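You operate a simulated robot arm through the tools that you are given. There is no shell and no other tool. Be economical: measure what you need, move in short steps, check, and stop when the job is done.

You are at the controls of a simulated two-armed robot. One attempt, no reset.

## Task
Switch the block off, plug the fan into the green-ring socket, switch on and run the fan at 2.
Fine: hold the block still while you press its key.

It is judged by the outcome, as a careful person would: the job done as asked, and still so three seconds after it is handed in. It fails if anything else is knocked over, pushed out of place, dropped, spilled or broken.

## Robot
Two 7-joint arms with two-finger parallel grippers on one trunk, on a base that drives. Base frame: it is fixed to the floor where the robot stands at the start and does not move with it; the origin is under the middle of the robot, x ahead of it, y to its left, z up; the surface under the hand at the start is at about z = 0.74. Readings come in m, rad, newtons and seconds.
The left shoulder is at the start at [0.07, 0.163, 1.095], the right one opposite. With the tool pointing down near the work surface each hand reaches from about 0.38 to 0.88 m from the robot's upright axis, wherever it stands, measured 20 degrees to its own side. Places, roughly: black mains plug (4x4x6 cm) [0.5, -0.1, 0.8]; fan dial [0.5, 0.3, 0.8]; floor fan by the side table [0.7, 0.3, 0.7]; grey mains plug (4x4x6 cm) [0.9, -0.2, 0.8]; lamp switch [0.9, 0, 0.8]; red key of the block [0.5, -0.1, 0.8]; socket with the green ring [0.5, -0.3, 0.8]. Payload 3.43 kg a hand.
Tool frame (each hand has its own): the origin (TCP) lies between the finger pads and is the grasp point; the fingertips stand 0.034 m ahead of it; z points along the fingers, y is the line along which they close. Largest opening 0.128 m; finger width 0.024, thickness 0.012; the body of the gripper, 0.048 by 0.13 m, starts 0.096 m behind the TCP.
Orientation is that of the tool frame in the base frame, as a unit quaternion [x, y, z, w]. With the fingers straight down and closing along the base's y, the tool's x points along the base's -x, its y along +y and its z along -z.

## Interface
- The arms move only by the tool jog_arm. It takes "left_deltas", "right_deltas" or both (then of equal length, played together; a hand with none holds still); each is a list of rows, each an object of numbers (a shift or turn left out is 0, a gripper value left out holds the last): "tx", "ty", "tz": the shift along the tool's x, y, z in m; "rx", "ry", "rz": the turn, a rotation vector about the tool's x, y, z in rad; "grip": the opening, from 0 (shut) to 1 (fully open). In form: [{"tx": .., "ty": .., "tz": .., "rx": .., "ry": .., "rz": .., "grip": ..}, ...]. A call has 1 to 8 rows; each row is the pose to reach, as a shift and turn from the pose commanded when the call began, along the tool's axes at that moment. Rows are played at 5 a second. More than 0.05 m and 0.15 rad between two rows, or a gripper value outside its range, and nothing of the call is played. A pose out of reach is approached as far as the arm can. The call stops where the force on the tool passes 70 N (or 10 N more than at its start, if that is more) or the arm is blocked; 0.2 s more then pass. The fingers move at their own pace (about 0.153 m/s each) and stop on an object; they squeeze with about 37 N. The grip force told is the motor's: it shows also when the fingers shut on nothing. Time passes only in rows, and 0.2 s behind the last, so rows that repeat a pose let the fingers close. It gives the time, the measured TCP pose, the force on the tool (base axes), the opening and the grip force at its end, in the units of the frame above (readings bear some noise), with the torque about the TCP (base axes, N m) and any sound that the robot's microphone picked up, and new pictures: "pictures" is both (left out), scene, wrist or none (wrist: the cameras of the hands that moved).
- Cameras (640 x 400 px; columns grow to the right, rows downward): "scene" is now at [0.1276, 0.0057, 1.3072]; the picture's right is [0.04, -1.00, 0.00], its down [-0.65, -0.03, -0.76] and it looks along [0.76, 0.03, -0.65] (base axes); focal length 239 px, centre (320, 200). "left" rides on the left gripper at [0.076, 0.011, -0.16] in its tool frame; the picture's right is [-0.15, 0.99, 0.00], its down [-0.88, -0.13, -0.46] and it looks along [-0.45, -0.07, 0.89] (tool axes); focal length 234 px, centre (320, 200). "right" rides on the right gripper at [0.076, -0.011, -0.16] in its tool frame; the picture's right is [0.15, 0.99, 0.00], its down [-0.88, 0.13, -0.46] and it looks along [-0.45, 0.07, 0.89] (tool axes); focal length 234 px, centre (320, 200). There is no depth. A picture from a camera that has moved, and an enlarged one, comes with that camera's place and axes in the base frame and with its lens. The place of the scene camera against the robot may be out by one fixed shift of up to 0.012 m in any direction.
- raise_lower(by): slides the trunk up (or, below 0, down) by that many m; the arms and the scene camera ride with it, the base frame stays. It gives what a move gives, with no picture.
- drive_base(legs): drives the robot by 1 to 6 legs, each [ahead, left, turn to the left] in m, m and rad, along the robot's own axes; the way and the turn of a leg run together, so that a leg with both is an arc; at most 1.5 m and 3.142 rad a leg. The arms and the cameras ride along, it lands a little off, and it stops where it bumps. It gives what a move gives, and a new picture of the scene camera.
- pan_tilt(pan, tilt): turns the head with the scene camera to pan (to the left, within 1.501 rad either way) and tilt (down, from -0.506 to 1.204), counted from straight ahead of the robot. It gives what a move gives, and a new picture of the scene camera.
- zoom(camera, box): a new picture of the part [left, top, right, bottom] of that camera's present view, enlarged. The clock stands still meanwhile.
- finish_job(): hands the job in; it is judged then, once.

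Work in short steps. Places have to be worked out from the pictures, the camera data and where the tool is seen: move nearer, look again, correct. Check each grasp and each placing, and mend what went wrong. You have 120 turns and 260 pictures in all, those below and enlarged ones among them. Open the grippers and draw the arms clear of the work before you hand the job in, unless the task says otherwise; then end with one line.

The tools are called after "Emit:" by a JSON object that holds its "fn" and its "kwargs". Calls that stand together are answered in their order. jog_arm: Moves the arms, as the interface text tells. Its arguments: {"type":"object","properties":{"left_deltas":{"type":"array","items":{"type":"object","properties":{"tx":{"type":"number"},"ty":{"type":"number"},"tz":{"type":"number"},"rx":{"type":"number"},"ry":{"type":"number"},"rz":{"type":"number"},"grip":{"type":"number"}}}},"right_deltas":{"type":"array","items":{"type":"object","properties":{"tx":{"type":"number"},"ty":{"type":"number"},"tz":{"type":"number"},"rx":{"type":"number"},"ry":{"type":"number"},"rz":{"type":"number"},"grip":{"type":"number"}}}},"pictures":{"type":"string","enum":["both","scene","wrist","none"]}},"required":[]} The other tools are called the same way: raise_lower (by) slides the trunk up or down; drive_base (legs) drives the base; pan_tilt (pan, tilt) turns the head that bears the scene camera; zoom (camera, box) takes an enlarged picture of a part of a camera's view; finish_job () hands the job in.

At the start:

```text
time_s: 0.0
left_position: [0.3973, 0.1904, 1.1685]
left_ee_rot: [0.0, 1.0, 0.001, 0.0]
left_wrist_force: [0.3, 0.2, -0.6]
left_moment: [0.0, 0.01, 0.01]
left_finger_gap: 0.1282
left_finger_force: 0.0
right_position: [0.4572, -0.25, 1.1264]
right_ee_rot: [0.0, 1.0, -0.001, -0.001]
right_wrist_force: [-0.5, -0.2, 0.5]
right_moment: [-0.01, 0.0, -0.03]
right_finger_gap: 0.1281
right_finger_force: 0.1
trunk travel left (down, up): [-0.575, 0.365]
robot x, y, heading: [0.0, -0.0022, 0.002]
head pan, tilt: [0.04, 0.703]
```

scene: 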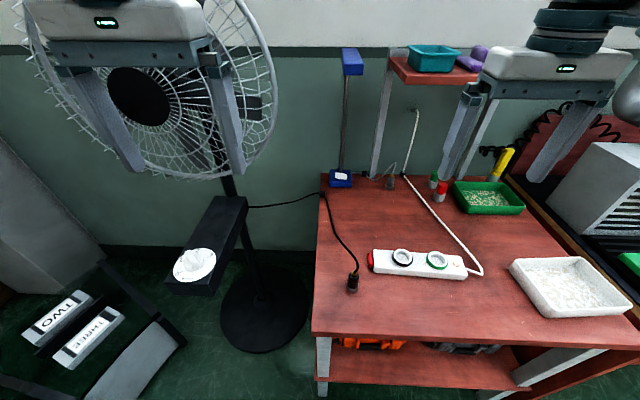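
right: 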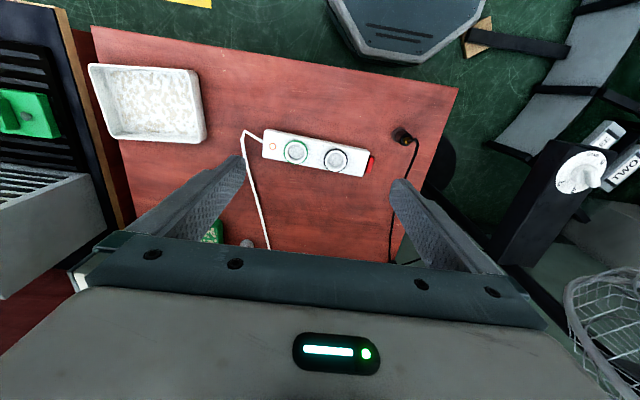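
left: 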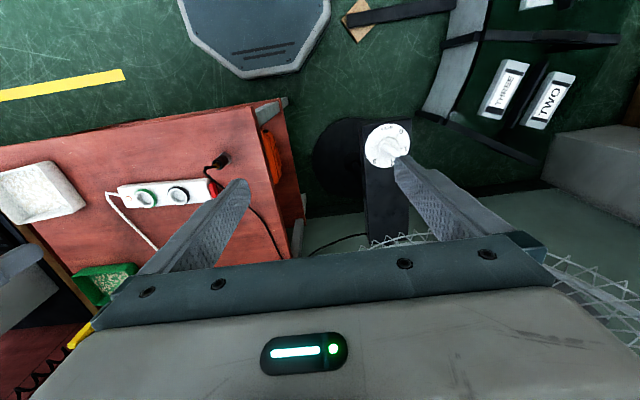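

The block lies on the table with its red key at the left end, and the black plug is beside it. I'll enlarge the block, the plug and the dial.

Emit:
{"fn": "zoom", "kwargs": {"camera": "scene", "box": [320, 220, 500, 320]}}

Emit:
{"fn": "zoom", "kwargs": {"camera": "right", "box": [230, 100, 450, 240]}}

Emit:
{"fn": "zoom", "kwargs": {"camera": "left", "box": [340, 100, 440, 180]}}

Emit:
{"fn": "zoom", "kwargs": {"camera": "scene", "box": [150, 180, 270, 300]}}

```text
3.56 times, centred on (410, 270) of scene
camera zoom: at [0.1276, 0.0057, 1.3072], right [0.04, -1.0, 0.0], down [-0.65, -0.03, -0.76], along [0.76, 0.03, -0.65], focal length 851 px, centre (0, -49)
```

zoom: 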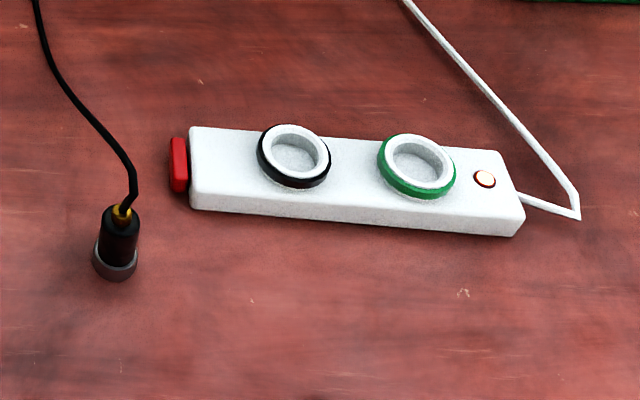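

```text
2.86 times, centred on (340, 170) of right
camera zoom: at [0.3806, -0.2619, 1.2859], right [-0.15, 0.99, 0.0], down [0.88, 0.13, 0.46], along [0.45, 0.07, -0.89], focal length 669 px, centre (263, 286)
```

zoom: 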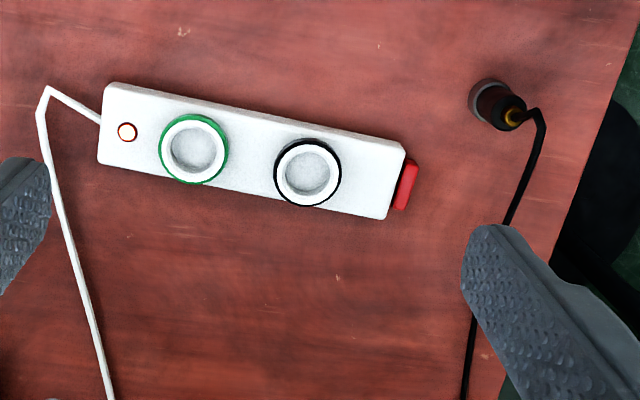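

```text
5.00 times, centred on (390, 140) of left
camera zoom: at [0.3226, 0.2008, 1.3278], right [0.15, 0.99, 0.0], down [0.88, -0.13, 0.46], along [0.45, -0.07, -0.89], focal length 1171 px, centre (-30, 500)
```

zoom: 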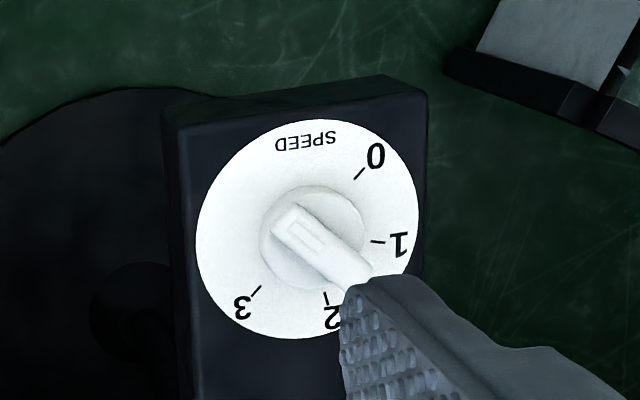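

```text
3.33 times, centred on (210, 240) of scene
camera zoom: at [0.1276, 0.0057, 1.3072], right [0.04, -1.0, 0.0], down [-0.65, -0.03, -0.76], along [0.76, 0.03, -0.65], focal length 798 px, centre (687, 67)
```

zoom: 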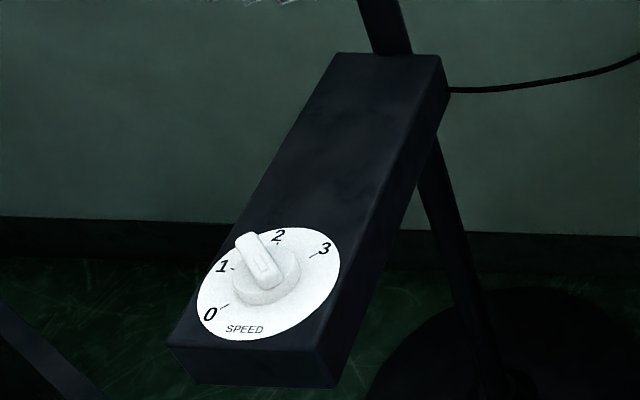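

The plug stands upright near (0.46, -0.07). The block is at about x 0.53, from y -0.12 to -0.36, with its key on the +y end. I'll bring the right hand over the block while turning it so the fingers close across the block.

Emit:
{"fn": "jog_arm", "kwargs": {"right_deltas": [{"tx": -0.01, "tz": 0.02, "rz": -0.14}, {"tx": -0.02, "tz": 0.04, "rz": -0.28}, {"tx": -0.03, "tz": 0.06, "rz": -0.42}, {"tx": -0.04, "tz": 0.08, "rz": -0.56}, {"tx": -0.05, "tz": 0.1, "rz": -0.7}, {"tx": -0.06, "tz": 0.12, "rz": -0.84}, {"tx": -0.07, "tz": 0.14, "rz": -0.98}, {"tx": -0.073, "tz": 0.146, "rz": -1.12}], "pictures": "wrist"}}

```text
time_s: 1.8
left_position: [0.3985, 0.1902, 1.1694]
left_ee_rot: [0.0, 1.0, 0.001, 0.0]
left_wrist_force: [-0.5, -0.3, 0.2]
left_moment: [0.02, -0.03, 0.0]
left_finger_gap: 0.1282
left_finger_force: 0.0
right_position: [0.5214, -0.2416, 0.9816]
right_ee_rot: [-0.531, 0.847, 0.0, 0.0]
right_wrist_force: [-0.9, 0.6, -0.6]
right_moment: [0.0, -0.03, -0.01]
right_finger_gap: 0.1279
right_finger_force: 0.2
right hand out of reach, approached as far as the arm can: row 8
trunk travel left (down, up): [-0.575, 0.365]
robot x, y, heading: [-0.0024, 0.0014, -0.001]
head pan, tilt: [0.04, 0.703]
camera right: at [0.4973, -0.316, 1.142], right [-0.95, 0.3, 0.0], down [0.27, 0.85, 0.46], along [0.14, 0.43, -0.89], focal length 234 px, centre (320, 200)
```

right: 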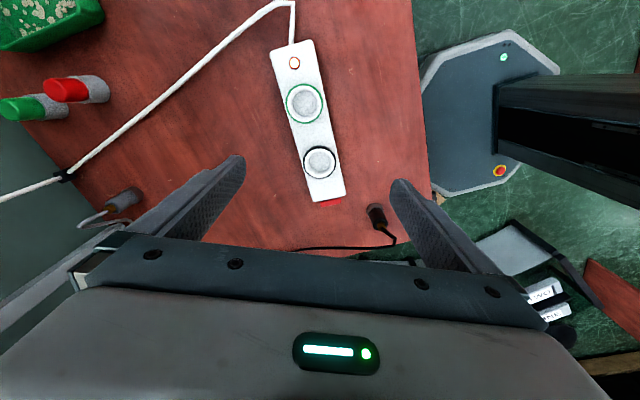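

The wrist runs out of travel when turned this way. Before turning it the other way, I'll take a close look from here.

Emit:
{"fn": "zoom", "kwargs": {"camera": "right", "box": [260, 30, 420, 230]}}

Emit:
{"fn": "jog_arm", "kwargs": {"right_deltas": [{"rz": 0.15}, {"rz": 0.3}, {"rz": 0.45}, {"rz": 0.6}, {"rz": 0.75}, {"rz": 0.9}, {"rz": 1.05}, {"rz": 1.2}], "pictures": "wrist"}}

Emit:
{"fn": "jog_arm", "kwargs": {"right_deltas": [{"rz": 0.15}, {"rz": 0.3}, {"rz": 0.45}, {"rz": 0.6}, {"rz": 0.75}, {"rz": 0.9}, {"rz": 1.05}, {"rz": 1.2}], "pictures": "wrist"}}

```text
2.00 times, centred on (340, 130) of right
camera zoom: at [0.4973, -0.316, 1.142], right [-0.95, 0.3, 0.0], down [0.27, 0.85, 0.46], along [0.14, 0.43, -0.89], focal length 468 px, centre (280, 340)
```

zoom: 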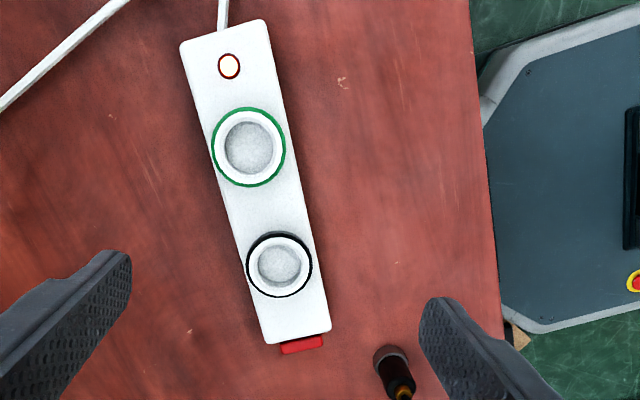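

```text
time_s: 3.6
left_position: [0.3974, 0.1908, 1.1675]
left_ee_rot: [-0.001, 1.0, 0.0, 0.0]
left_wrist_force: [-0.5, -0.2, 0.5]
left_moment: [0.03, 0.01, 0.0]
left_finger_gap: 0.1278
left_finger_force: 0.1
right_position: [0.5198, -0.2413, 0.9812]
right_ee_rot: [0.04, 0.999, 0.001, 0.001]
right_wrist_force: [-1.2, -0.5, -0.2]
right_moment: [0.01, 0.0, -0.01]
right_finger_gap: 0.1281
right_finger_force: 0.0
trunk travel left (down, up): [-0.575, 0.365]
robot x, y, heading: [-0.0013, 0.0037, 0.004]
head pan, tilt: [0.04, 0.703]
camera right: at [0.4435, -0.2472, 1.1406], right [-0.06, 1.0, 0.0], down [0.89, 0.06, 0.46], along [0.45, 0.03, -0.89], focal length 234 px, centre (320, 200)
```

right: 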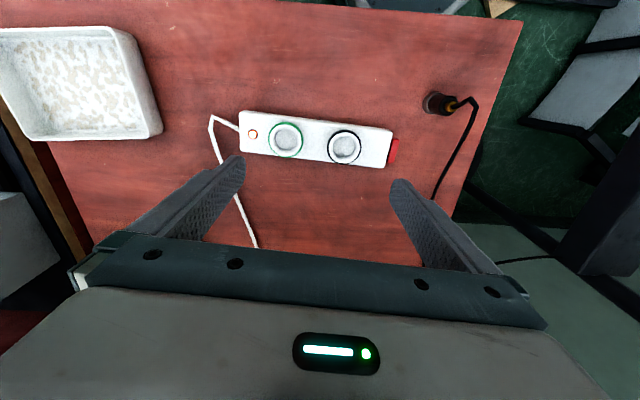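

```text
time_s: 5.4
left_position: [0.3978, 0.1895, 1.1698]
left_ee_rot: [0.0, 1.0, 0.0, 0.0]
left_wrist_force: [-0.4, -0.1, -0.8]
left_moment: [0.01, -0.01, -0.03]
left_finger_gap: 0.128
left_finger_force: 0.1
right_position: [0.5202, -0.2423, 0.9809]
right_ee_rot: [0.598, 0.801, 0.0, 0.0]
right_wrist_force: [0.1, -0.2, -0.5]
right_moment: [0.01, -0.03, -0.06]
right_finger_gap: 0.1283
right_finger_force: 0.1
trunk travel left (down, up): [-0.575, 0.365]
robot x, y, heading: [-0.0002, 0.0016, -0.0]
head pan, tilt: [0.04, 0.703]
camera right: at [0.4875, -0.173, 1.1408], right [0.91, 0.42, 0.0], down [0.38, -0.81, 0.46], along [0.19, -0.41, -0.89], focal length 234 px, centre (320, 200)
```

right: 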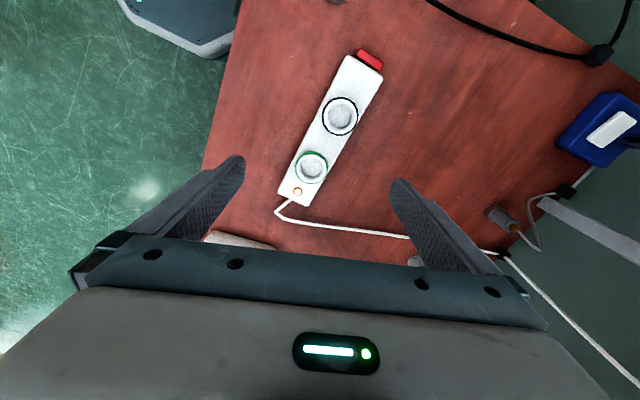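

Turning the other way works. The block's yaw measures about 4.3°, so I'll align the fingers across it, move over y≈-0.31 and come down to z≈0.86.

Emit:
{"fn": "jog_arm", "kwargs": {"right_deltas": [{"tx": -0.02, "ty": -0.004, "tz": 0.03, "rz": 0.12}, {"tx": -0.04, "ty": -0.009, "tz": 0.06, "rz": 0.24}, {"tx": -0.0666, "ty": -0.0145, "tz": 0.09, "rz": 0.363}, {"tx": -0.0666, "ty": -0.0145, "tz": 0.12, "rz": 0.363}]}}

```text
time_s: 6.4
left_position: [0.3983, 0.1895, 1.1685]
left_ee_rot: [0.0, 1.0, 0.0, 0.0]
left_wrist_force: [-0.4, -0.5, -0.8]
left_moment: [0.0, 0.02, -0.05]
left_finger_gap: 0.1281
left_finger_force: 0.0
right_position: [0.5278, -0.3119, 0.8611]
right_ee_rot: [0.733, 0.68, 0.0, -0.001]
right_wrist_force: [-0.4, -1.1, -0.1]
right_moment: [-0.01, 0.04, -0.03]
right_finger_gap: 0.128
right_finger_force: 0.1
trunk travel left (down, up): [-0.575, 0.365]
robot x, y, heading: [0.0007, -0.0001, 0.001]
head pan, tilt: [0.04, 0.703]
camera scene: at [0.1283, 0.0059, 1.3072], right [0.04, -1.0, 0.0], down [-0.65, -0.03, -0.76], along [0.76, 0.03, -0.65], focal length 239 px, centre (320, 200)
camera right: at [0.5205, -0.2359, 1.0196], right [1.0, 0.07, 0.0], down [0.07, -0.89, 0.46], along [0.03, -0.45, -0.89], focal length 234 px, centre (320, 200)
```

scene: 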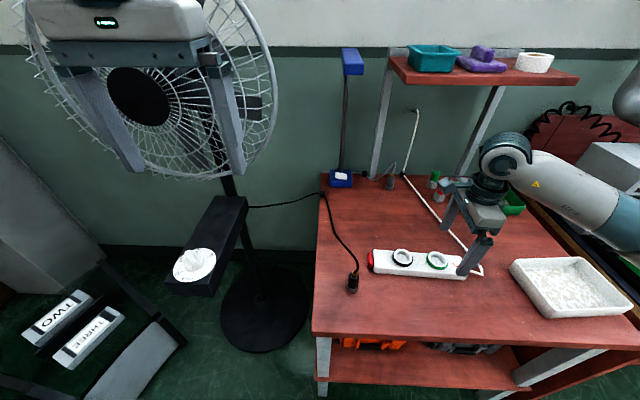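
right: 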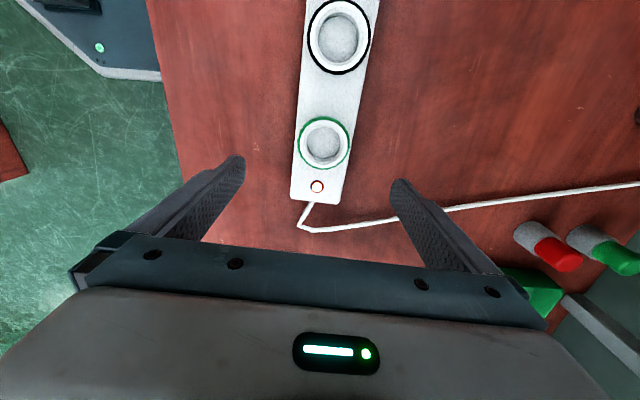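

The fingers straddle the block at its green end and are well centred. I'll go down to z≈0.783, leaving about 9 mm under the tips, and close.

Emit:
{"fn": "jog_arm", "kwargs": {"right_deltas": [{"tz": 0.03}, {"tz": 0.06}, {"tz": 0.078}, {"tz": 0.078, "grip": 0.55}, {"tz": 0.078, "grip": 0.3}, {"tz": 0.078, "grip": 0.3}]}}

```text
time_s: 7.8
left_position: [0.3988, 0.1898, 1.168]
left_ee_rot: [0.0, 1.0, 0.0, 0.0]
left_wrist_force: [0.4, -1.0, -0.1]
left_moment: [0.0, -0.02, 0.02]
left_finger_gap: 0.128
left_finger_force: 0.0
right_position: [0.5263, -0.31, 0.7829]
right_ee_rot: [0.732, 0.681, 0.0, 0.0]
right_wrist_force: [0.8, -0.8, 0.0]
right_moment: [0.06, -0.16, -0.07]
right_finger_gap: 0.0615
right_finger_force: 37.0
trunk travel left (down, up): [-0.575, 0.365]
robot x, y, heading: [0.001, 0.0003, 0.001]
head pan, tilt: [0.04, 0.703]
camera scene: at [0.1277, 0.0056, 1.3072], right [0.04, -1.0, 0.0], down [-0.65, -0.03, -0.76], along [0.76, 0.03, -0.65], focal length 239 px, centre (320, 200)
camera right: at [0.5201, -0.2343, 0.9425], right [1.0, 0.07, 0.0], down [0.07, -0.89, 0.46], along [0.03, -0.45, -0.89], focal length 234 px, centre (320, 200)
```

scene: 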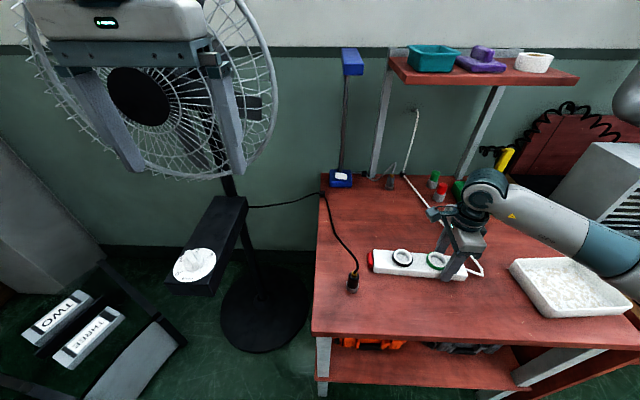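
right: 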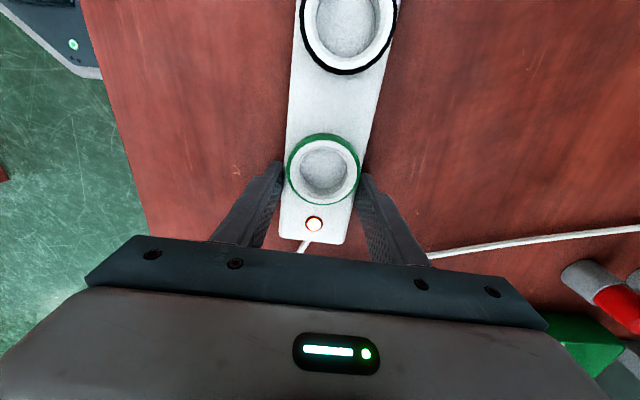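

The block is held: the gap stopped at 61 mm with 37 N. Next I'll bring the left hand, fingers shut, toward a point on the +y side of the red key.

Emit:
{"fn": "jog_arm", "kwargs": {"left_deltas": [{"tx": -0.015, "ty": -0.031, "tz": 0.025, "grip": 0}, {"tx": -0.03, "ty": -0.062, "tz": 0.05}, {"tx": -0.045, "ty": -0.094, "tz": 0.075}, {"tx": -0.06, "ty": -0.125, "tz": 0.1}, {"tx": -0.075, "ty": -0.156, "tz": 0.125}, {"tx": -0.09, "ty": -0.187, "tz": 0.15}, {"tx": -0.105, "ty": -0.219, "tz": 0.175}, {"tx": -0.139, "ty": -0.245, "tz": 0.195}]}}

```text
time_s: 9.8
left_position: [0.519, -0.0423, 0.9874]
left_ee_rot: [-0.006, 1.0, -0.003, 0.016]
left_wrist_force: [-0.4, 0.1, 1.2]
left_moment: [-0.03, -0.02, 0.04]
left_finger_gap: 0.0
left_finger_force: 33.1
right_position: [0.5106, -0.3015, 0.7927]
right_ee_rot: [0.728, 0.685, 0.005, 0.007]
right_wrist_force: [0.1, -0.1, -4.1]
right_moment: [-0.28, 0.03, 0.05]
right_finger_gap: 0.0616
right_finger_force: 37.1
trunk travel left (down, up): [-0.575, 0.365]
robot x, y, heading: [-0.0053, 0.0005, 0.012]
head pan, tilt: [0.04, 0.703]
stopped in row 8 (left hand): the arm was blocked; the commanded pose is now the measured one
camera scene: at [0.1, 0.011, 1.309], right [0.05, -1.0, 0.0], down [-0.63, -0.03, -0.77], along [0.77, 0.04, -0.63], focal length 239 px, centre (320, 200)
camera left: at [0.4389, -0.0311, 1.1436], right [0.13, 0.99, 0.0], down [0.87, -0.12, 0.48], along [0.48, -0.07, -0.87], focal length 234 px, centre (320, 200)
```

scene: 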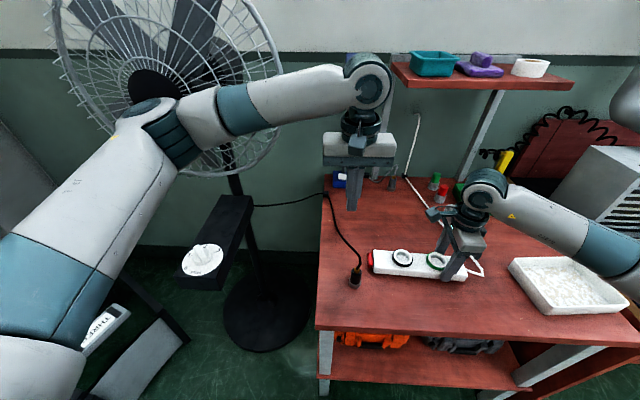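
left: 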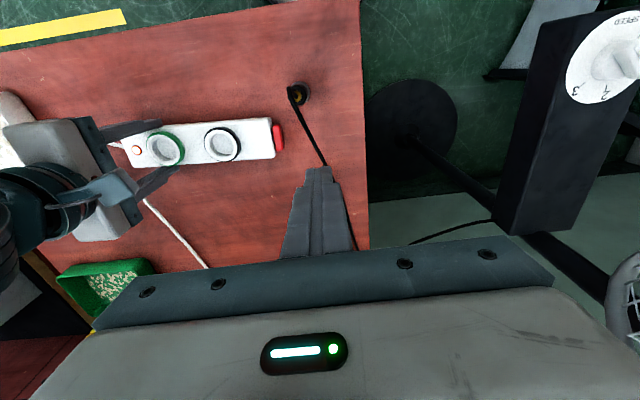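

The left arm was blocked on the way, with its elbow probably near the fan cage, and the robot was shoved slightly. I'll back the left hand off and check the readings.

Emit:
{"fn": "jog_arm", "kwargs": {"left_deltas": [{"tx": 0.02, "ty": 0.02, "tz": -0.02}, {"tx": 0.04, "ty": 0.04, "tz": -0.04}, {"tx": 0.06, "ty": 0.05, "tz": -0.06}, {"tx": 0.06, "ty": 0.05, "tz": -0.06}]}}

```text
time_s: 10.8
left_position: [0.4778, -0.0001, 1.0352]
left_ee_rot: [-0.004, 1.0, -0.002, 0.004]
left_wrist_force: [1.1, 0.0, 0.2]
left_moment: [0.04, 0.0, 0.02]
left_finger_gap: 0.0001
left_finger_force: 32.7
right_position: [0.5271, -0.3059, 0.7827]
right_ee_rot: [0.73, 0.683, 0.0, 0.001]
right_wrist_force: [0.9, -0.2, -4.5]
right_moment: [-0.32, 0.05, -0.06]
right_finger_gap: 0.062
right_finger_force: 36.5
trunk travel left (down, up): [-0.575, 0.365]
robot x, y, heading: [0.0022, 0.0011, 0.007]
head pan, tilt: [0.04, 0.703]
camera scene: at [0.127, 0.0074, 1.3075], right [0.05, -1.0, 0.0], down [-0.65, -0.03, -0.76], along [0.76, 0.03, -0.65], focal length 239 px, centre (320, 200)
camera left: at [0.4012, 0.0112, 1.1933], right [0.14, 0.99, 0.0], down [0.88, -0.12, 0.46], along [0.46, -0.07, -0.89], focal length 234 px, centre (320, 200)
```

scene: 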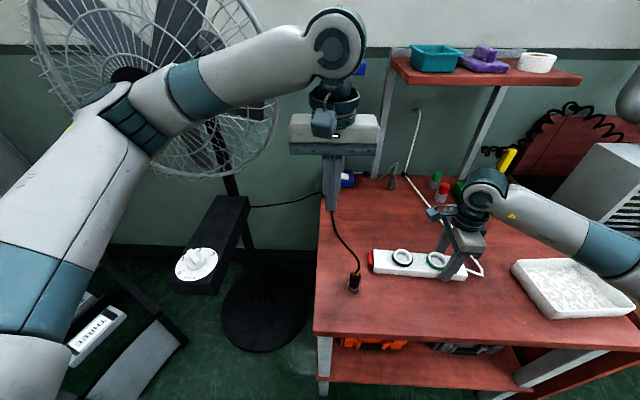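
left: 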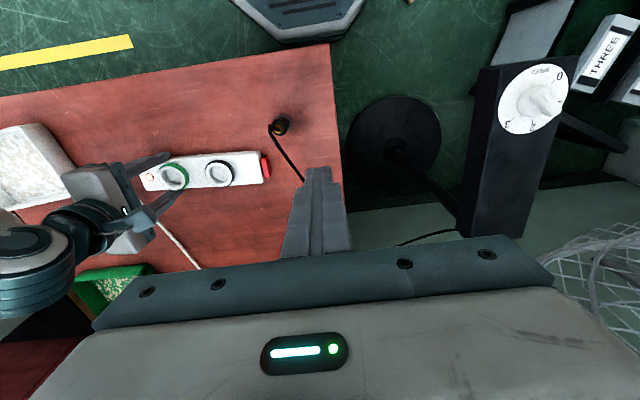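

All readings are back and nothing looks disturbed. The elbow gets too close to the fan when the left arm reaches across. I'll release the block, lift the right hand, and set the dial first while the left hand is on that side. Later I'll drive to the right for the key.

Emit:
{"fn": "jog_arm", "kwargs": {"right_deltas": [{"grip": 1}, {"grip": 1}, {"grip": 1}, {"tz": -0.04}, {"tz": -0.08}, {"tz": -0.12}, {"tz": -0.16}, {"tz": -0.2}], "left_deltas": [{"tx": 0, "ty": 0, "tz": -0.03}, {"tx": 0.02, "ty": 0.03, "tz": -0.05}, {"tx": 0.03, "ty": 0.07, "tz": -0.06}, {"tx": 0.03, "ty": 0.11, "tz": -0.06}, {"tx": 0.03, "ty": 0.15, "tz": -0.06}, {"tx": 0.03, "ty": 0.19, "tz": -0.06, "grip": 0.6}, {"tx": 0.03, "ty": 0.23, "tz": -0.06}, {"tx": 0.02, "ty": 0.27, "tz": -0.05}]}}

```text
time_s: 12.6
left_position: [0.4545, 0.273, 1.0795]
left_ee_rot: [-0.004, 1.0, -0.001, 0.005]
left_wrist_force: [-0.6, -0.5, -0.7]
left_moment: [-0.05, -0.03, 0.06]
left_finger_gap: 0.0767
left_finger_force: 0.1
right_position: [0.527, -0.3041, 0.9848]
right_ee_rot: [0.731, 0.683, 0.0, 0.0]
right_wrist_force: [0.1, 0.0, -0.1]
right_moment: [-0.04, 0.0, 0.0]
right_finger_gap: 0.1277
right_finger_force: 0.1
trunk travel left (down, up): [-0.575, 0.365]
robot x, y, heading: [-0.0028, -0.0009, 0.006]
head pan, tilt: [0.04, 0.703]
camera scene: at [0.124, 0.0102, 1.3073], right [0.05, -1.0, 0.0], down [-0.65, -0.03, -0.76], along [0.76, 0.03, -0.65], focal length 239 px, centre (320, 200)
camera right: at [0.5198, -0.2283, 1.1436], right [1.0, 0.08, 0.0], down [0.07, -0.89, 0.46], along [0.04, -0.46, -0.89], focal length 234 px, centre (320, 200)
camera left: at [0.3767, 0.2842, 1.2383], right [0.14, 0.99, 0.0], down [0.88, -0.12, 0.46], along [0.46, -0.07, -0.89], focal length 234 px, centre (320, 200)
```

scene: 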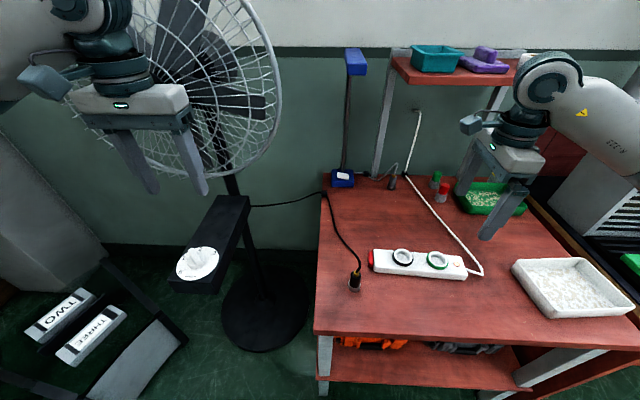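
right: 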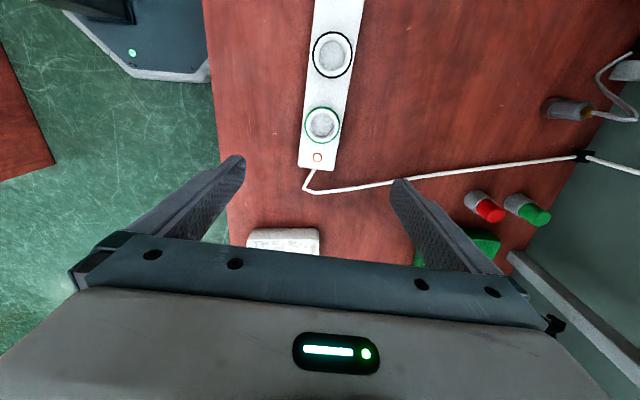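
left: 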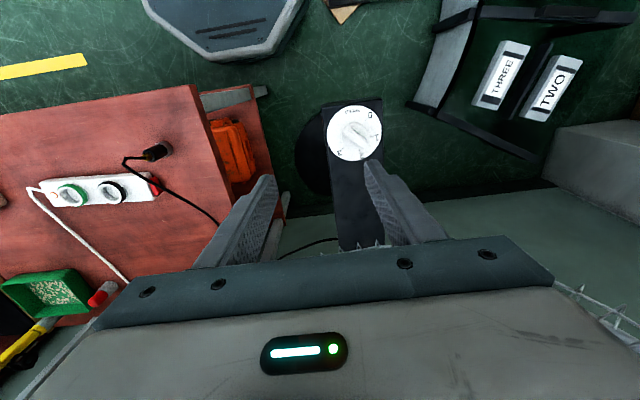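

I'll enlarge the dial from here to measure its position and the angle of the knob.

Emit:
{"fn": "zoom", "kwargs": {"camera": "left", "box": [305, 90, 405, 180]}}

Emit:
{"fn": "zoom", "kwargs": {"camera": "scene", "box": [160, 220, 250, 300]}}

```text
4.44 times, centred on (355, 135) of left
camera zoom: at [0.3767, 0.2842, 1.2383], right [0.14, 0.99, 0.0], down [0.88, -0.12, 0.46], along [0.46, -0.07, -0.89], focal length 1041 px, centre (164, 489)
```

zoom: 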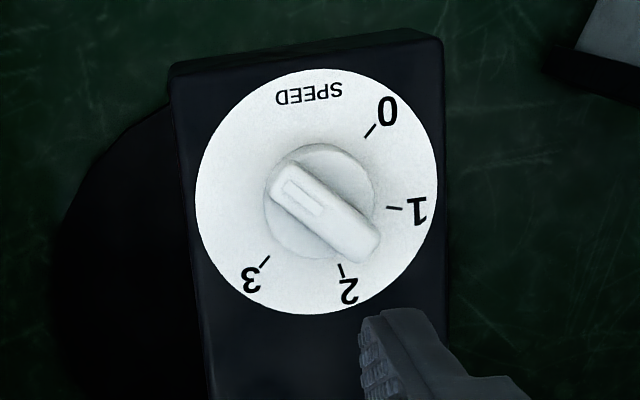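

```text
5.00 times, centred on (205, 260) of scene
camera zoom: at [0.124, 0.0102, 1.3073], right [0.05, -1.0, 0.0], down [-0.65, -0.03, -0.76], along [0.76, 0.03, -0.65], focal length 1197 px, centre (895, -100)
```

zoom: 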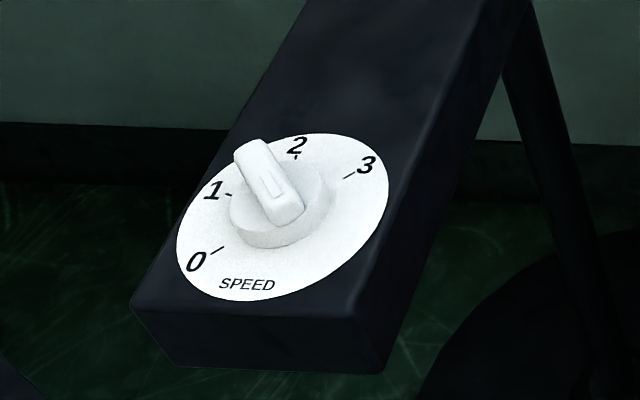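

The dial marks lie at about 135°, 75°, 15° and -45° for 0 to 3 (base heading). The bar lies at 45°, centred near (0.489, 0.335). I'll bring the left hand above it, turned so the fingers close across the bar, and look closer.

Emit:
{"fn": "jog_arm", "kwargs": {"left_deltas": [{"tx": -0.01, "ty": 0.015, "tz": 0.02, "rz": -0.13, "grip": 0.7}, {"tx": -0.02, "ty": 0.03, "tz": 0.05, "rz": -0.26}, {"tx": -0.03, "ty": 0.045, "tz": 0.08, "rz": -0.39}, {"tx": -0.0345, "ty": 0.062, "tz": 0.11, "rz": -0.52}, {"tx": -0.0345, "ty": 0.062, "tz": 0.14, "rz": -0.65}, {"tx": -0.0345, "ty": 0.062, "tz": 0.16, "rz": -0.785}]}}

Emit:
{"fn": "zoom", "kwargs": {"camera": "left", "box": [230, 60, 410, 240]}}

```text
time_s: 14.0
left_position: [0.4869, 0.3301, 0.9282]
left_ee_rot: [-0.385, 0.923, -0.004, 0.007]
left_wrist_force: [-37.1, -3.3, 18.7]
left_moment: [-0.42, -4.81, -1.18]
left_finger_gap: 0.0897
left_finger_force: 0.1
right_position: [0.5224, -0.3067, 0.986]
right_ee_rot: [0.73, 0.684, 0.003, 0.003]
right_wrist_force: [0.2, -0.2, 1.6]
right_moment: [-0.02, 0.05, -0.03]
right_finger_gap: 0.128
right_finger_force: 0.1
trunk travel left (down, up): [-0.575, 0.365]
robot x, y, heading: [-0.0036, 0.002, 0.007]
head pan, tilt: [0.04, 0.703]
camera scene: at [0.1168, 0.0065, 1.3084], right [0.05, -1.0, 0.0], down [-0.64, -0.03, -0.77], along [0.77, 0.04, -0.64], focal length 239 px, centre (320, 200)
camera left: at [0.4228, 0.2846, 1.0868], right [-0.6, 0.8, -0.01], down [0.71, 0.54, 0.46], along [0.38, 0.27, -0.89], focal length 234 px, centre (320, 200)
```

scene: 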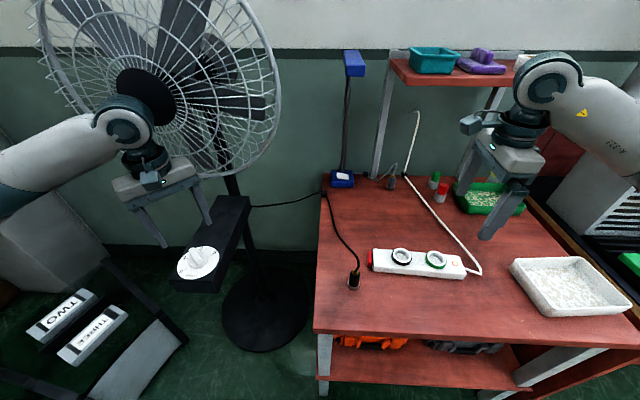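
left: 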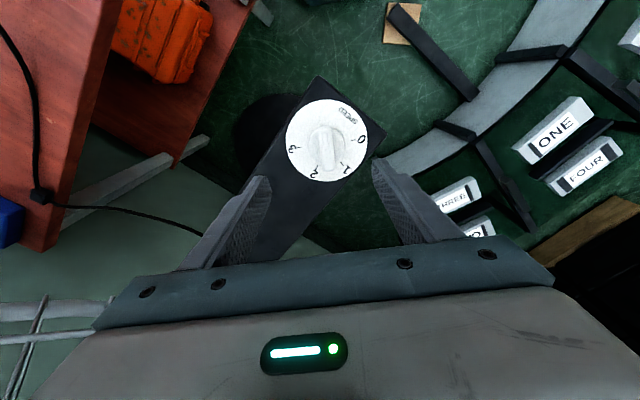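

```text
2.22 times, centred on (320, 150) of left
camera zoom: at [0.4228, 0.2846, 1.0868], right [-0.6, 0.8, -0.01], down [0.71, 0.54, 0.46], along [0.38, 0.27, -0.89], focal length 520 px, centre (320, 311)
```

zoom: 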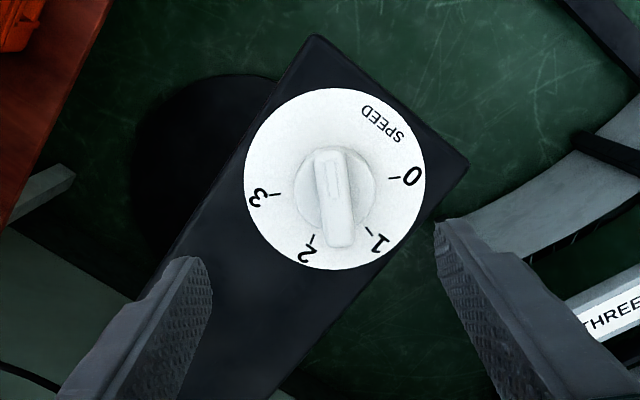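

The force reading (37 N) shows the hand is pushing against the fan's cage. I'll back it straight away from the fan, toward -x, and then lean the tool so the wrist stays on the robot's side.

Emit:
{"fn": "jog_arm", "kwargs": {"left_deltas": [{"tx": 0.025, "ty": 0.025}, {"tx": 0.05, "ty": 0.05}, {"tx": 0.07, "ty": 0.07}, {"tx": 0.08, "ty": 0.08, "ry": -0.12}, {"tx": 0.08, "ty": 0.08, "ry": -0.24}, {"tx": 0.08, "ty": 0.08, "ry": -0.36}, {"tx": 0.08, "ty": 0.08, "ry": -0.5}]}}

```text
time_s: 15.6
left_position: [0.4549, 0.3352, 0.9375]
left_ee_rot: [-0.374, 0.893, 0.094, 0.231]
left_wrist_force: [-0.2, -0.7, 0.7]
left_moment: [0.02, 0.01, 0.01]
left_finger_gap: 0.0897
left_finger_force: 0.0
left hand out of reach, approached as far as the arm can: row 4, 5, 6, 7
right_position: [0.5291, -0.3072, 0.9819]
right_ee_rot: [0.731, 0.682, -0.001, -0.001]
right_wrist_force: [-0.3, 0.2, -0.4]
right_moment: [0.02, 0.03, -0.03]
right_finger_gap: 0.128
right_finger_force: 0.1
trunk travel left (down, up): [-0.575, 0.365]
robot x, y, heading: [-0.005, -0.0003, 0.003]
head pan, tilt: [0.04, 0.703]
camera scene: at [0.1257, 0.0065, 1.3071], right [0.05, -1.0, 0.0], down [-0.65, -0.03, -0.76], along [0.76, 0.04, -0.65], focal length 239 px, centre (320, 200)
camera left: at [0.3466, 0.2409, 1.0393], right [-0.61, 0.79, 0.07], down [0.48, 0.3, 0.83], along [0.63, 0.54, -0.56], focal length 234 px, centre (320, 200)
```

scene: 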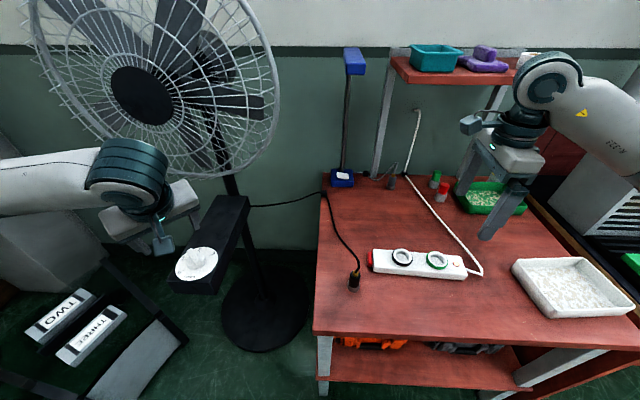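
left: 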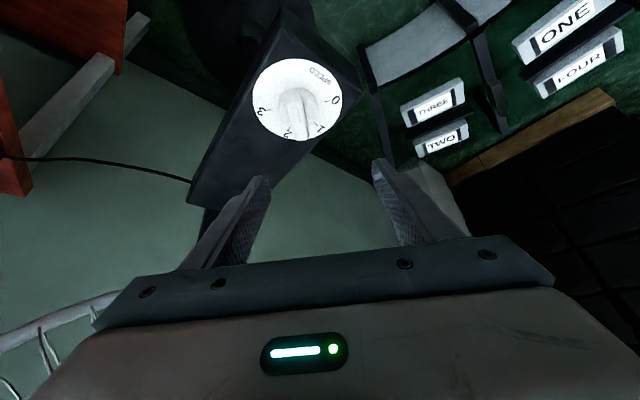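

The hand is free now at zero force, and the fan has not moved. Keeping this lean, I'll bring the fingertips to about 5 cm above the knob and look again.

Emit:
{"fn": "jog_arm", "kwargs": {"left_deltas": [{"tx": 0.015, "ty": -0.01, "tz": 0.03, "grip": 0.5}, {"tx": 0.0305, "ty": -0.0214, "tz": 0.0603}]}}

Emit:
{"fn": "zoom", "kwargs": {"camera": "left", "box": [200, 40, 440, 240]}}

Emit:
{"fn": "zoom", "kwargs": {"camera": "scene", "box": [120, 180, 260, 300]}}

```text
time_s: 16.2
left_position: [0.469, 0.3233, 0.8682]
left_ee_rot: [-0.375, 0.893, 0.093, 0.232]
left_wrist_force: [0.5, -0.2, 0.6]
left_moment: [-0.01, -0.02, -0.03]
left_finger_gap: 0.0641
left_finger_force: 0.1
right_position: [0.5275, -0.3062, 0.9832]
right_ee_rot: [0.73, 0.684, 0.0, 0.0]
right_wrist_force: [1.0, -0.2, 0.8]
right_moment: [-0.01, -0.03, -0.01]
right_finger_gap: 0.1279
right_finger_force: 0.1
trunk travel left (down, up): [-0.575, 0.365]
robot x, y, heading: [0.0003, 0.0048, 0.0]
head pan, tilt: [0.04, 0.703]
camera scene: at [0.1253, 0.0077, 1.3073], right [0.05, -1.0, 0.0], down [-0.65, -0.03, -0.76], along [0.76, 0.03, -0.65], focal length 239 px, centre (320, 200)
camera left: at [0.3594, 0.229, 0.971], right [-0.61, 0.79, 0.06], down [0.48, 0.3, 0.83], along [0.63, 0.54, -0.56], focal length 234 px, centre (320, 200)
```

scene: 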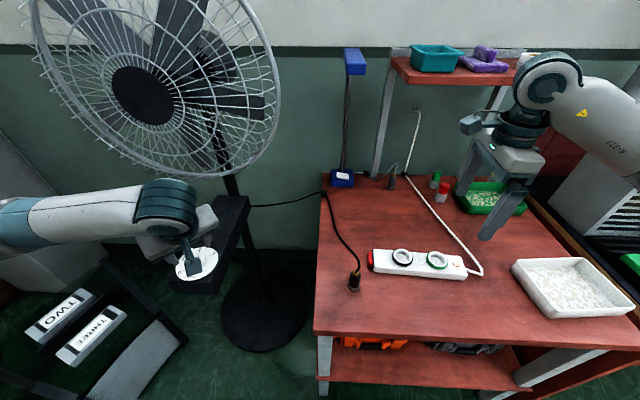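
left: 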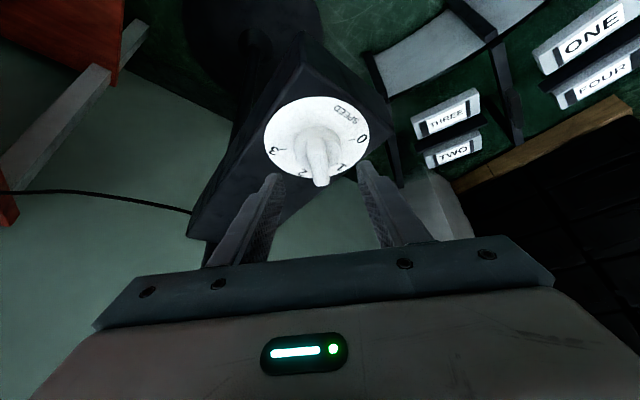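

```text
2.00 times, centred on (320, 140) of left
camera zoom: at [0.3594, 0.229, 0.971], right [-0.61, 0.79, 0.06], down [0.48, 0.3, 0.83], along [0.63, 0.54, -0.56], focal length 468 px, centre (320, 320)
```

zoom: 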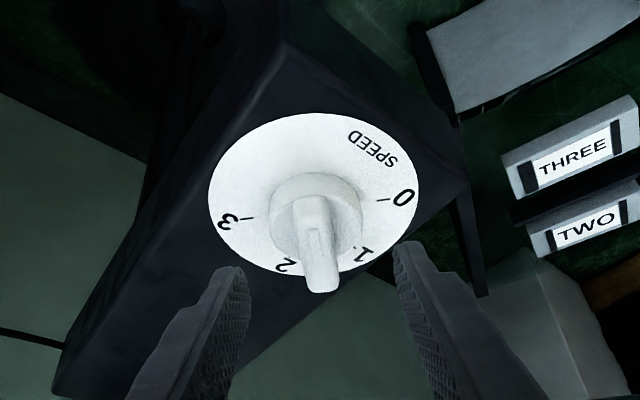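

```text
3.33 times, centred on (190, 240) of scene
camera zoom: at [0.1253, 0.0077, 1.3073], right [0.05, -1.0, 0.0], down [-0.65, -0.03, -0.76], along [0.76, 0.03, -0.65], focal length 798 px, centre (753, 67)
```

zoom: 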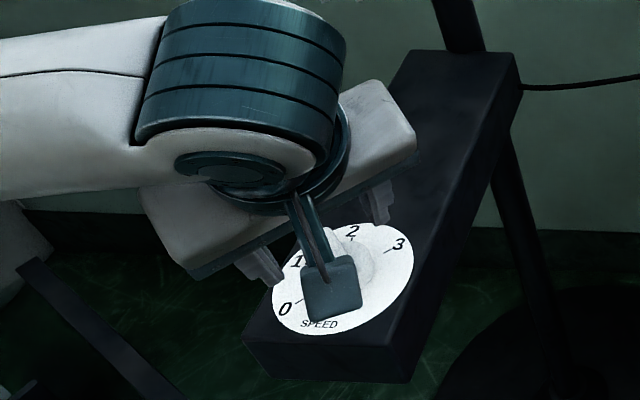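

The plate is at z≈0.783 and the top of the bar at about 0.825. The bar lies centred between the fingertips. I'll lower about 3 cm and half close.

Emit:
{"fn": "jog_arm", "kwargs": {"left_deltas": [{"tx": 0.008, "ty": -0.001, "tz": 0.013}, {"tx": 0.0156, "ty": -0.0014, "tz": 0.0256}, {"tx": 0.0156, "ty": -0.0014, "tz": 0.0256, "grip": 0.3}, {"tx": 0.0156, "ty": -0.0014, "tz": 0.0256, "grip": 0.3}], "pictures": "none"}}

Emit:
{"fn": "zoom", "kwargs": {"camera": "left", "box": [220, 80, 420, 260]}}

```text
time_s: 17.2
left_position: [0.4665, 0.3221, 0.8395]
left_ee_rot: [-0.374, 0.893, 0.093, 0.231]
left_wrist_force: [-10.8, 10.1, -0.8]
left_moment: [0.67, 0.17, 0.24]
left_finger_gap: 0.0435
left_finger_force: 44.9
right_position: [0.5276, -0.3053, 0.9837]
right_ee_rot: [0.73, 0.683, 0.0, 0.001]
right_wrist_force: [-0.7, 0.3, 0.1]
right_moment: [-0.01, -0.01, 0.03]
right_finger_gap: 0.1279
right_finger_force: 0.0
trunk travel left (down, up): [-0.575, 0.365]
robot x, y, heading: [-0.0017, 0.0017, 0.009]
head pan, tilt: [0.04, 0.703]
```

```text
2.22 times, centred on (320, 170) of left
camera zoom: at [0.3581, 0.2271, 0.9411], right [-0.62, 0.79, 0.07], down [0.48, 0.3, 0.82], along [0.63, 0.54, -0.56], focal length 520 px, centre (320, 267)
```

zoom: 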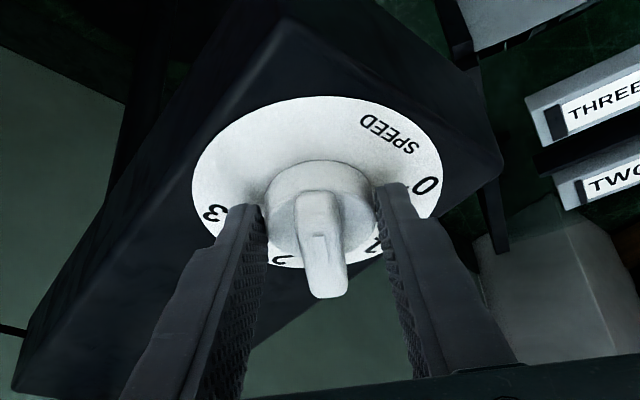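

The fingers met the round base of the knob at 43.5 mm rather than the bar. I'll open slightly, go up about 1 cm and close on the bar.

Emit:
{"fn": "jog_arm", "kwargs": {"left_deltas": [{"grip": 0.5}, {"grip": 0.5, "tx": -0.0052, "ty": 0.0015, "tz": -0.0097}, {"grip": 0.5, "tx": -0.0052, "ty": 0.0015, "tz": -0.0097}, {"grip": 0.22, "tx": -0.0052, "ty": 0.0015, "tz": -0.0097}, {"grip": 0.22, "tx": -0.0052, "ty": 0.0015, "tz": -0.0097}], "pictures": "none"}}

Emit:
{"fn": "zoom", "kwargs": {"camera": "left", "box": [220, 80, 420, 260]}}

```text
time_s: 18.4
left_position: [0.4676, 0.3194, 0.8508]
left_ee_rot: [-0.374, 0.892, 0.094, 0.234]
left_wrist_force: [-0.3, -4.0, 17.0]
left_moment: [0.16, 0.12, -0.02]
left_finger_gap: 0.027
left_finger_force: 0.0
right_position: [0.5277, -0.3076, 0.9843]
right_ee_rot: [0.73, 0.683, 0.001, 0.0]
right_wrist_force: [-0.6, -0.6, 0.4]
right_moment: [0.01, 0.0, -0.01]
right_finger_gap: 0.1281
right_finger_force: 0.1
trunk travel left (down, up): [-0.575, 0.365]
robot x, y, heading: [-0.003, 0.0012, 0.008]
head pan, tilt: [0.04, 0.703]
```

```text
2.22 times, centred on (320, 170) of left
camera zoom: at [0.3578, 0.2246, 0.9535], right [-0.61, 0.79, 0.06], down [0.47, 0.3, 0.83], along [0.63, 0.54, -0.56], focal length 520 px, centre (320, 267)
```

zoom: 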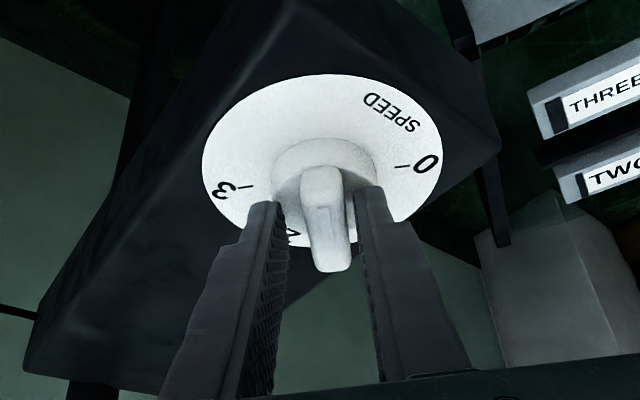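

The tips now rest lightly on top of the knob's base and straddle the bar. I'll lift 2 mm, shift 3 mm toward +y tool and close on the bar.

Emit:
{"fn": "jog_arm", "kwargs": {"left_deltas": [{"tx": -0.001, "ty": 0.003, "tz": -0.0025}, {"tx": -0.001, "ty": 0.003, "tz": -0.0025, "grip": 0.0}, {"tx": -0.001, "ty": 0.003, "tz": -0.0025, "grip": 0.0}], "pictures": "none"}}

Emit:
{"fn": "zoom", "kwargs": {"camera": "left", "box": [220, 80, 420, 260]}}

```text
time_s: 19.2
left_position: [0.4664, 0.3209, 0.8518]
left_ee_rot: [-0.374, 0.894, 0.093, 0.231]
left_wrist_force: [7.1, -10.0, 0.9]
left_moment: [0.08, 0.12, -0.47]
left_finger_gap: 0.0161
left_finger_force: 45.2
right_position: [0.5282, -0.3076, 0.9813]
right_ee_rot: [0.73, 0.684, 0.0, -0.001]
right_wrist_force: [0.4, -0.7, -0.1]
right_moment: [0.03, 0.03, 0.03]
right_finger_gap: 0.1278
right_finger_force: 0.1
trunk travel left (down, up): [-0.575, 0.365]
robot x, y, heading: [-0.003, 0.0035, 0.005]
head pan, tilt: [0.04, 0.703]
```

```text
2.22 times, centred on (320, 170) of left
camera zoom: at [0.357, 0.2272, 0.9542], right [-0.61, 0.79, 0.06], down [0.48, 0.3, 0.82], along [0.63, 0.54, -0.56], focal length 520 px, centre (320, 267)
```

zoom: 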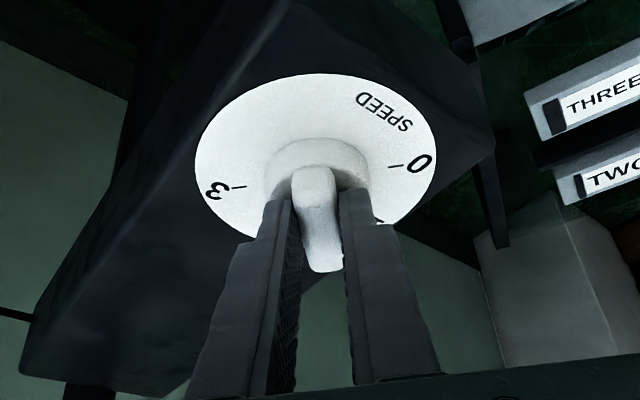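

I have the bar, 16 mm thick. Before turning it I want to be sure which end is the pointer, so I'll enlarge it more.

Emit:
{"fn": "zoom", "kwargs": {"camera": "left", "box": [295, 120, 345, 175]}}

Emit:
{"fn": "zoom", "kwargs": {"camera": "scene", "box": [170, 220, 230, 280]}}

```text
7.27 times, centred on (320, 148) of left
camera zoom: at [0.357, 0.2272, 0.9542], right [-0.61, 0.79, 0.06], down [0.48, 0.3, 0.82], along [0.63, 0.54, -0.56], focal length 1703 px, centre (320, 582)
```

zoom: 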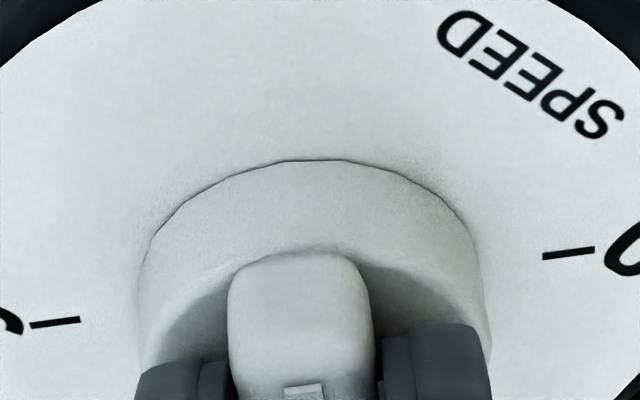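

```text
6.67 times, centred on (200, 250) of scene
camera zoom: at [0.1261, 0.006, 1.307], right [0.05, -1.0, 0.0], down [-0.65, -0.03, -0.76], along [0.76, 0.04, -0.65], focal length 1596 px, centre (1120, -133)
```

zoom: 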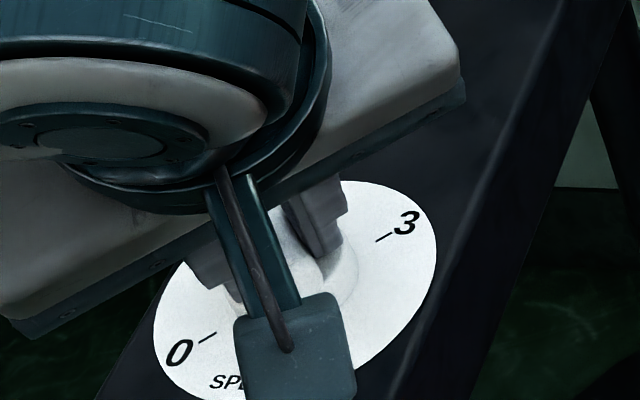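

The bar's outline is symmetric on its axis, with one end at 45° (midway between 1 and 2). I'll turn it 30° clockwise about the dial axis so that end points at 2, then check.

Emit:
{"fn": "jog_arm", "kwargs": {"left_deltas": [{"tx": -0.0008, "ty": 0.0023, "tz": 0.0004, "rx": 0.0627, "rz": 0.115}, {"tx": -0.0015, "ty": 0.0046, "tz": 0.0008, "rx": 0.1255, "rz": 0.23}, {"tx": -0.0022, "ty": 0.0069, "tz": 0.0012, "rx": 0.188, "rz": 0.345}, {"tx": -0.003, "ty": 0.0092, "tz": 0.0016, "rx": 0.251, "rz": 0.46}, {"tx": -0.003, "ty": 0.0092, "tz": 0.0016, "rx": 0.251, "rz": 0.46}]}}

Emit:
{"fn": "zoom", "kwargs": {"camera": "left", "box": [240, 80, 400, 200]}}

```text
time_s: 20.4
left_position: [0.4751, 0.3316, 0.8514]
left_ee_rot: [-0.127, 0.96, 0.031, 0.249]
left_wrist_force: [-32.9, -23.7, 7.1]
left_moment: [-0.14, 0.51, -0.04]
left_finger_gap: 0.0156
left_finger_force: 45.0
left hand out of reach, approached as far as the arm can: row 2, 3, 4, 5
right_position: [0.5236, -0.3079, 0.9839]
right_ee_rot: [0.73, 0.683, 0.002, 0.0]
right_wrist_force: [-0.2, -0.7, -0.7]
right_moment: [0.01, 0.03, 0.01]
right_finger_gap: 0.1279
right_finger_force: 0.1
trunk travel left (down, up): [-0.575, 0.365]
robot x, y, heading: [-0.0051, 0.0034, 0.007]
head pan, tilt: [0.04, 0.703]
camera scene: at [0.1207, 0.0042, 1.3077], right [0.05, -1.0, 0.0], down [-0.64, -0.03, -0.76], along [0.76, 0.04, -0.64], focal length 239 px, centre (320, 200)
camera left: at [0.3343, 0.3053, 0.9538], right [-0.13, 0.99, 0.07], down [0.56, 0.02, 0.83], along [0.81, 0.15, -0.56], focal length 234 px, centre (320, 200)
```

scene: 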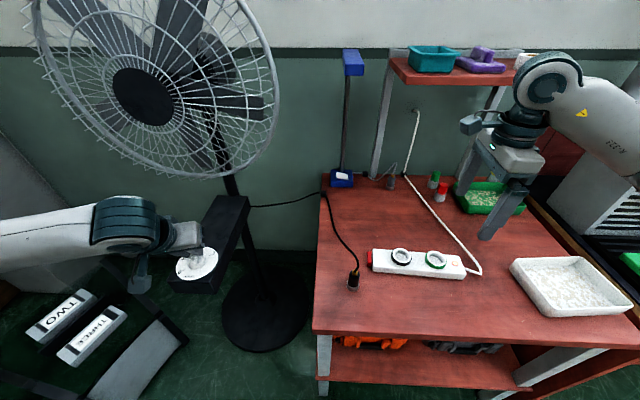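
left: 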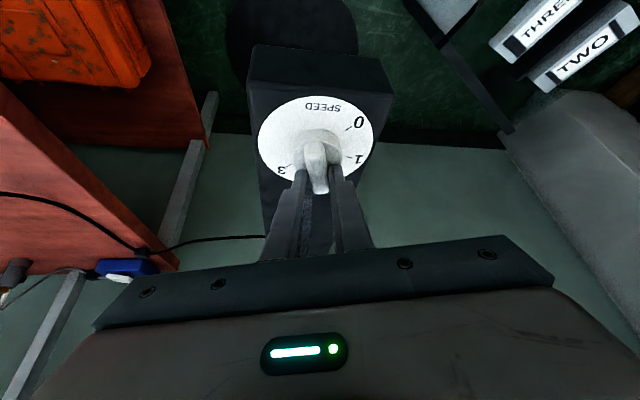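

```text
3.33 times, centred on (320, 140) of left
camera zoom: at [0.3343, 0.3053, 0.9538], right [-0.13, 0.99, 0.07], down [0.56, 0.02, 0.83], along [0.81, 0.15, -0.56], focal length 781 px, centre (320, 400)
```

zoom: 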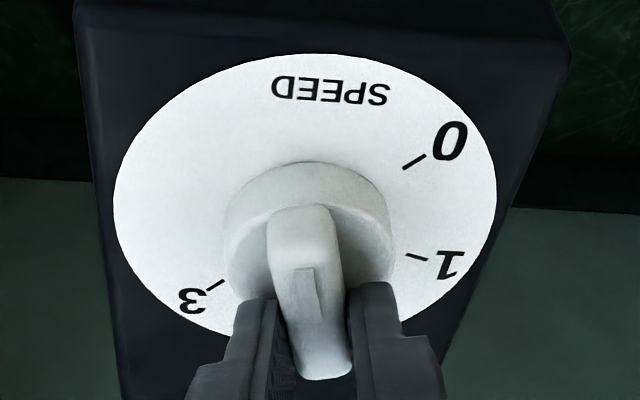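

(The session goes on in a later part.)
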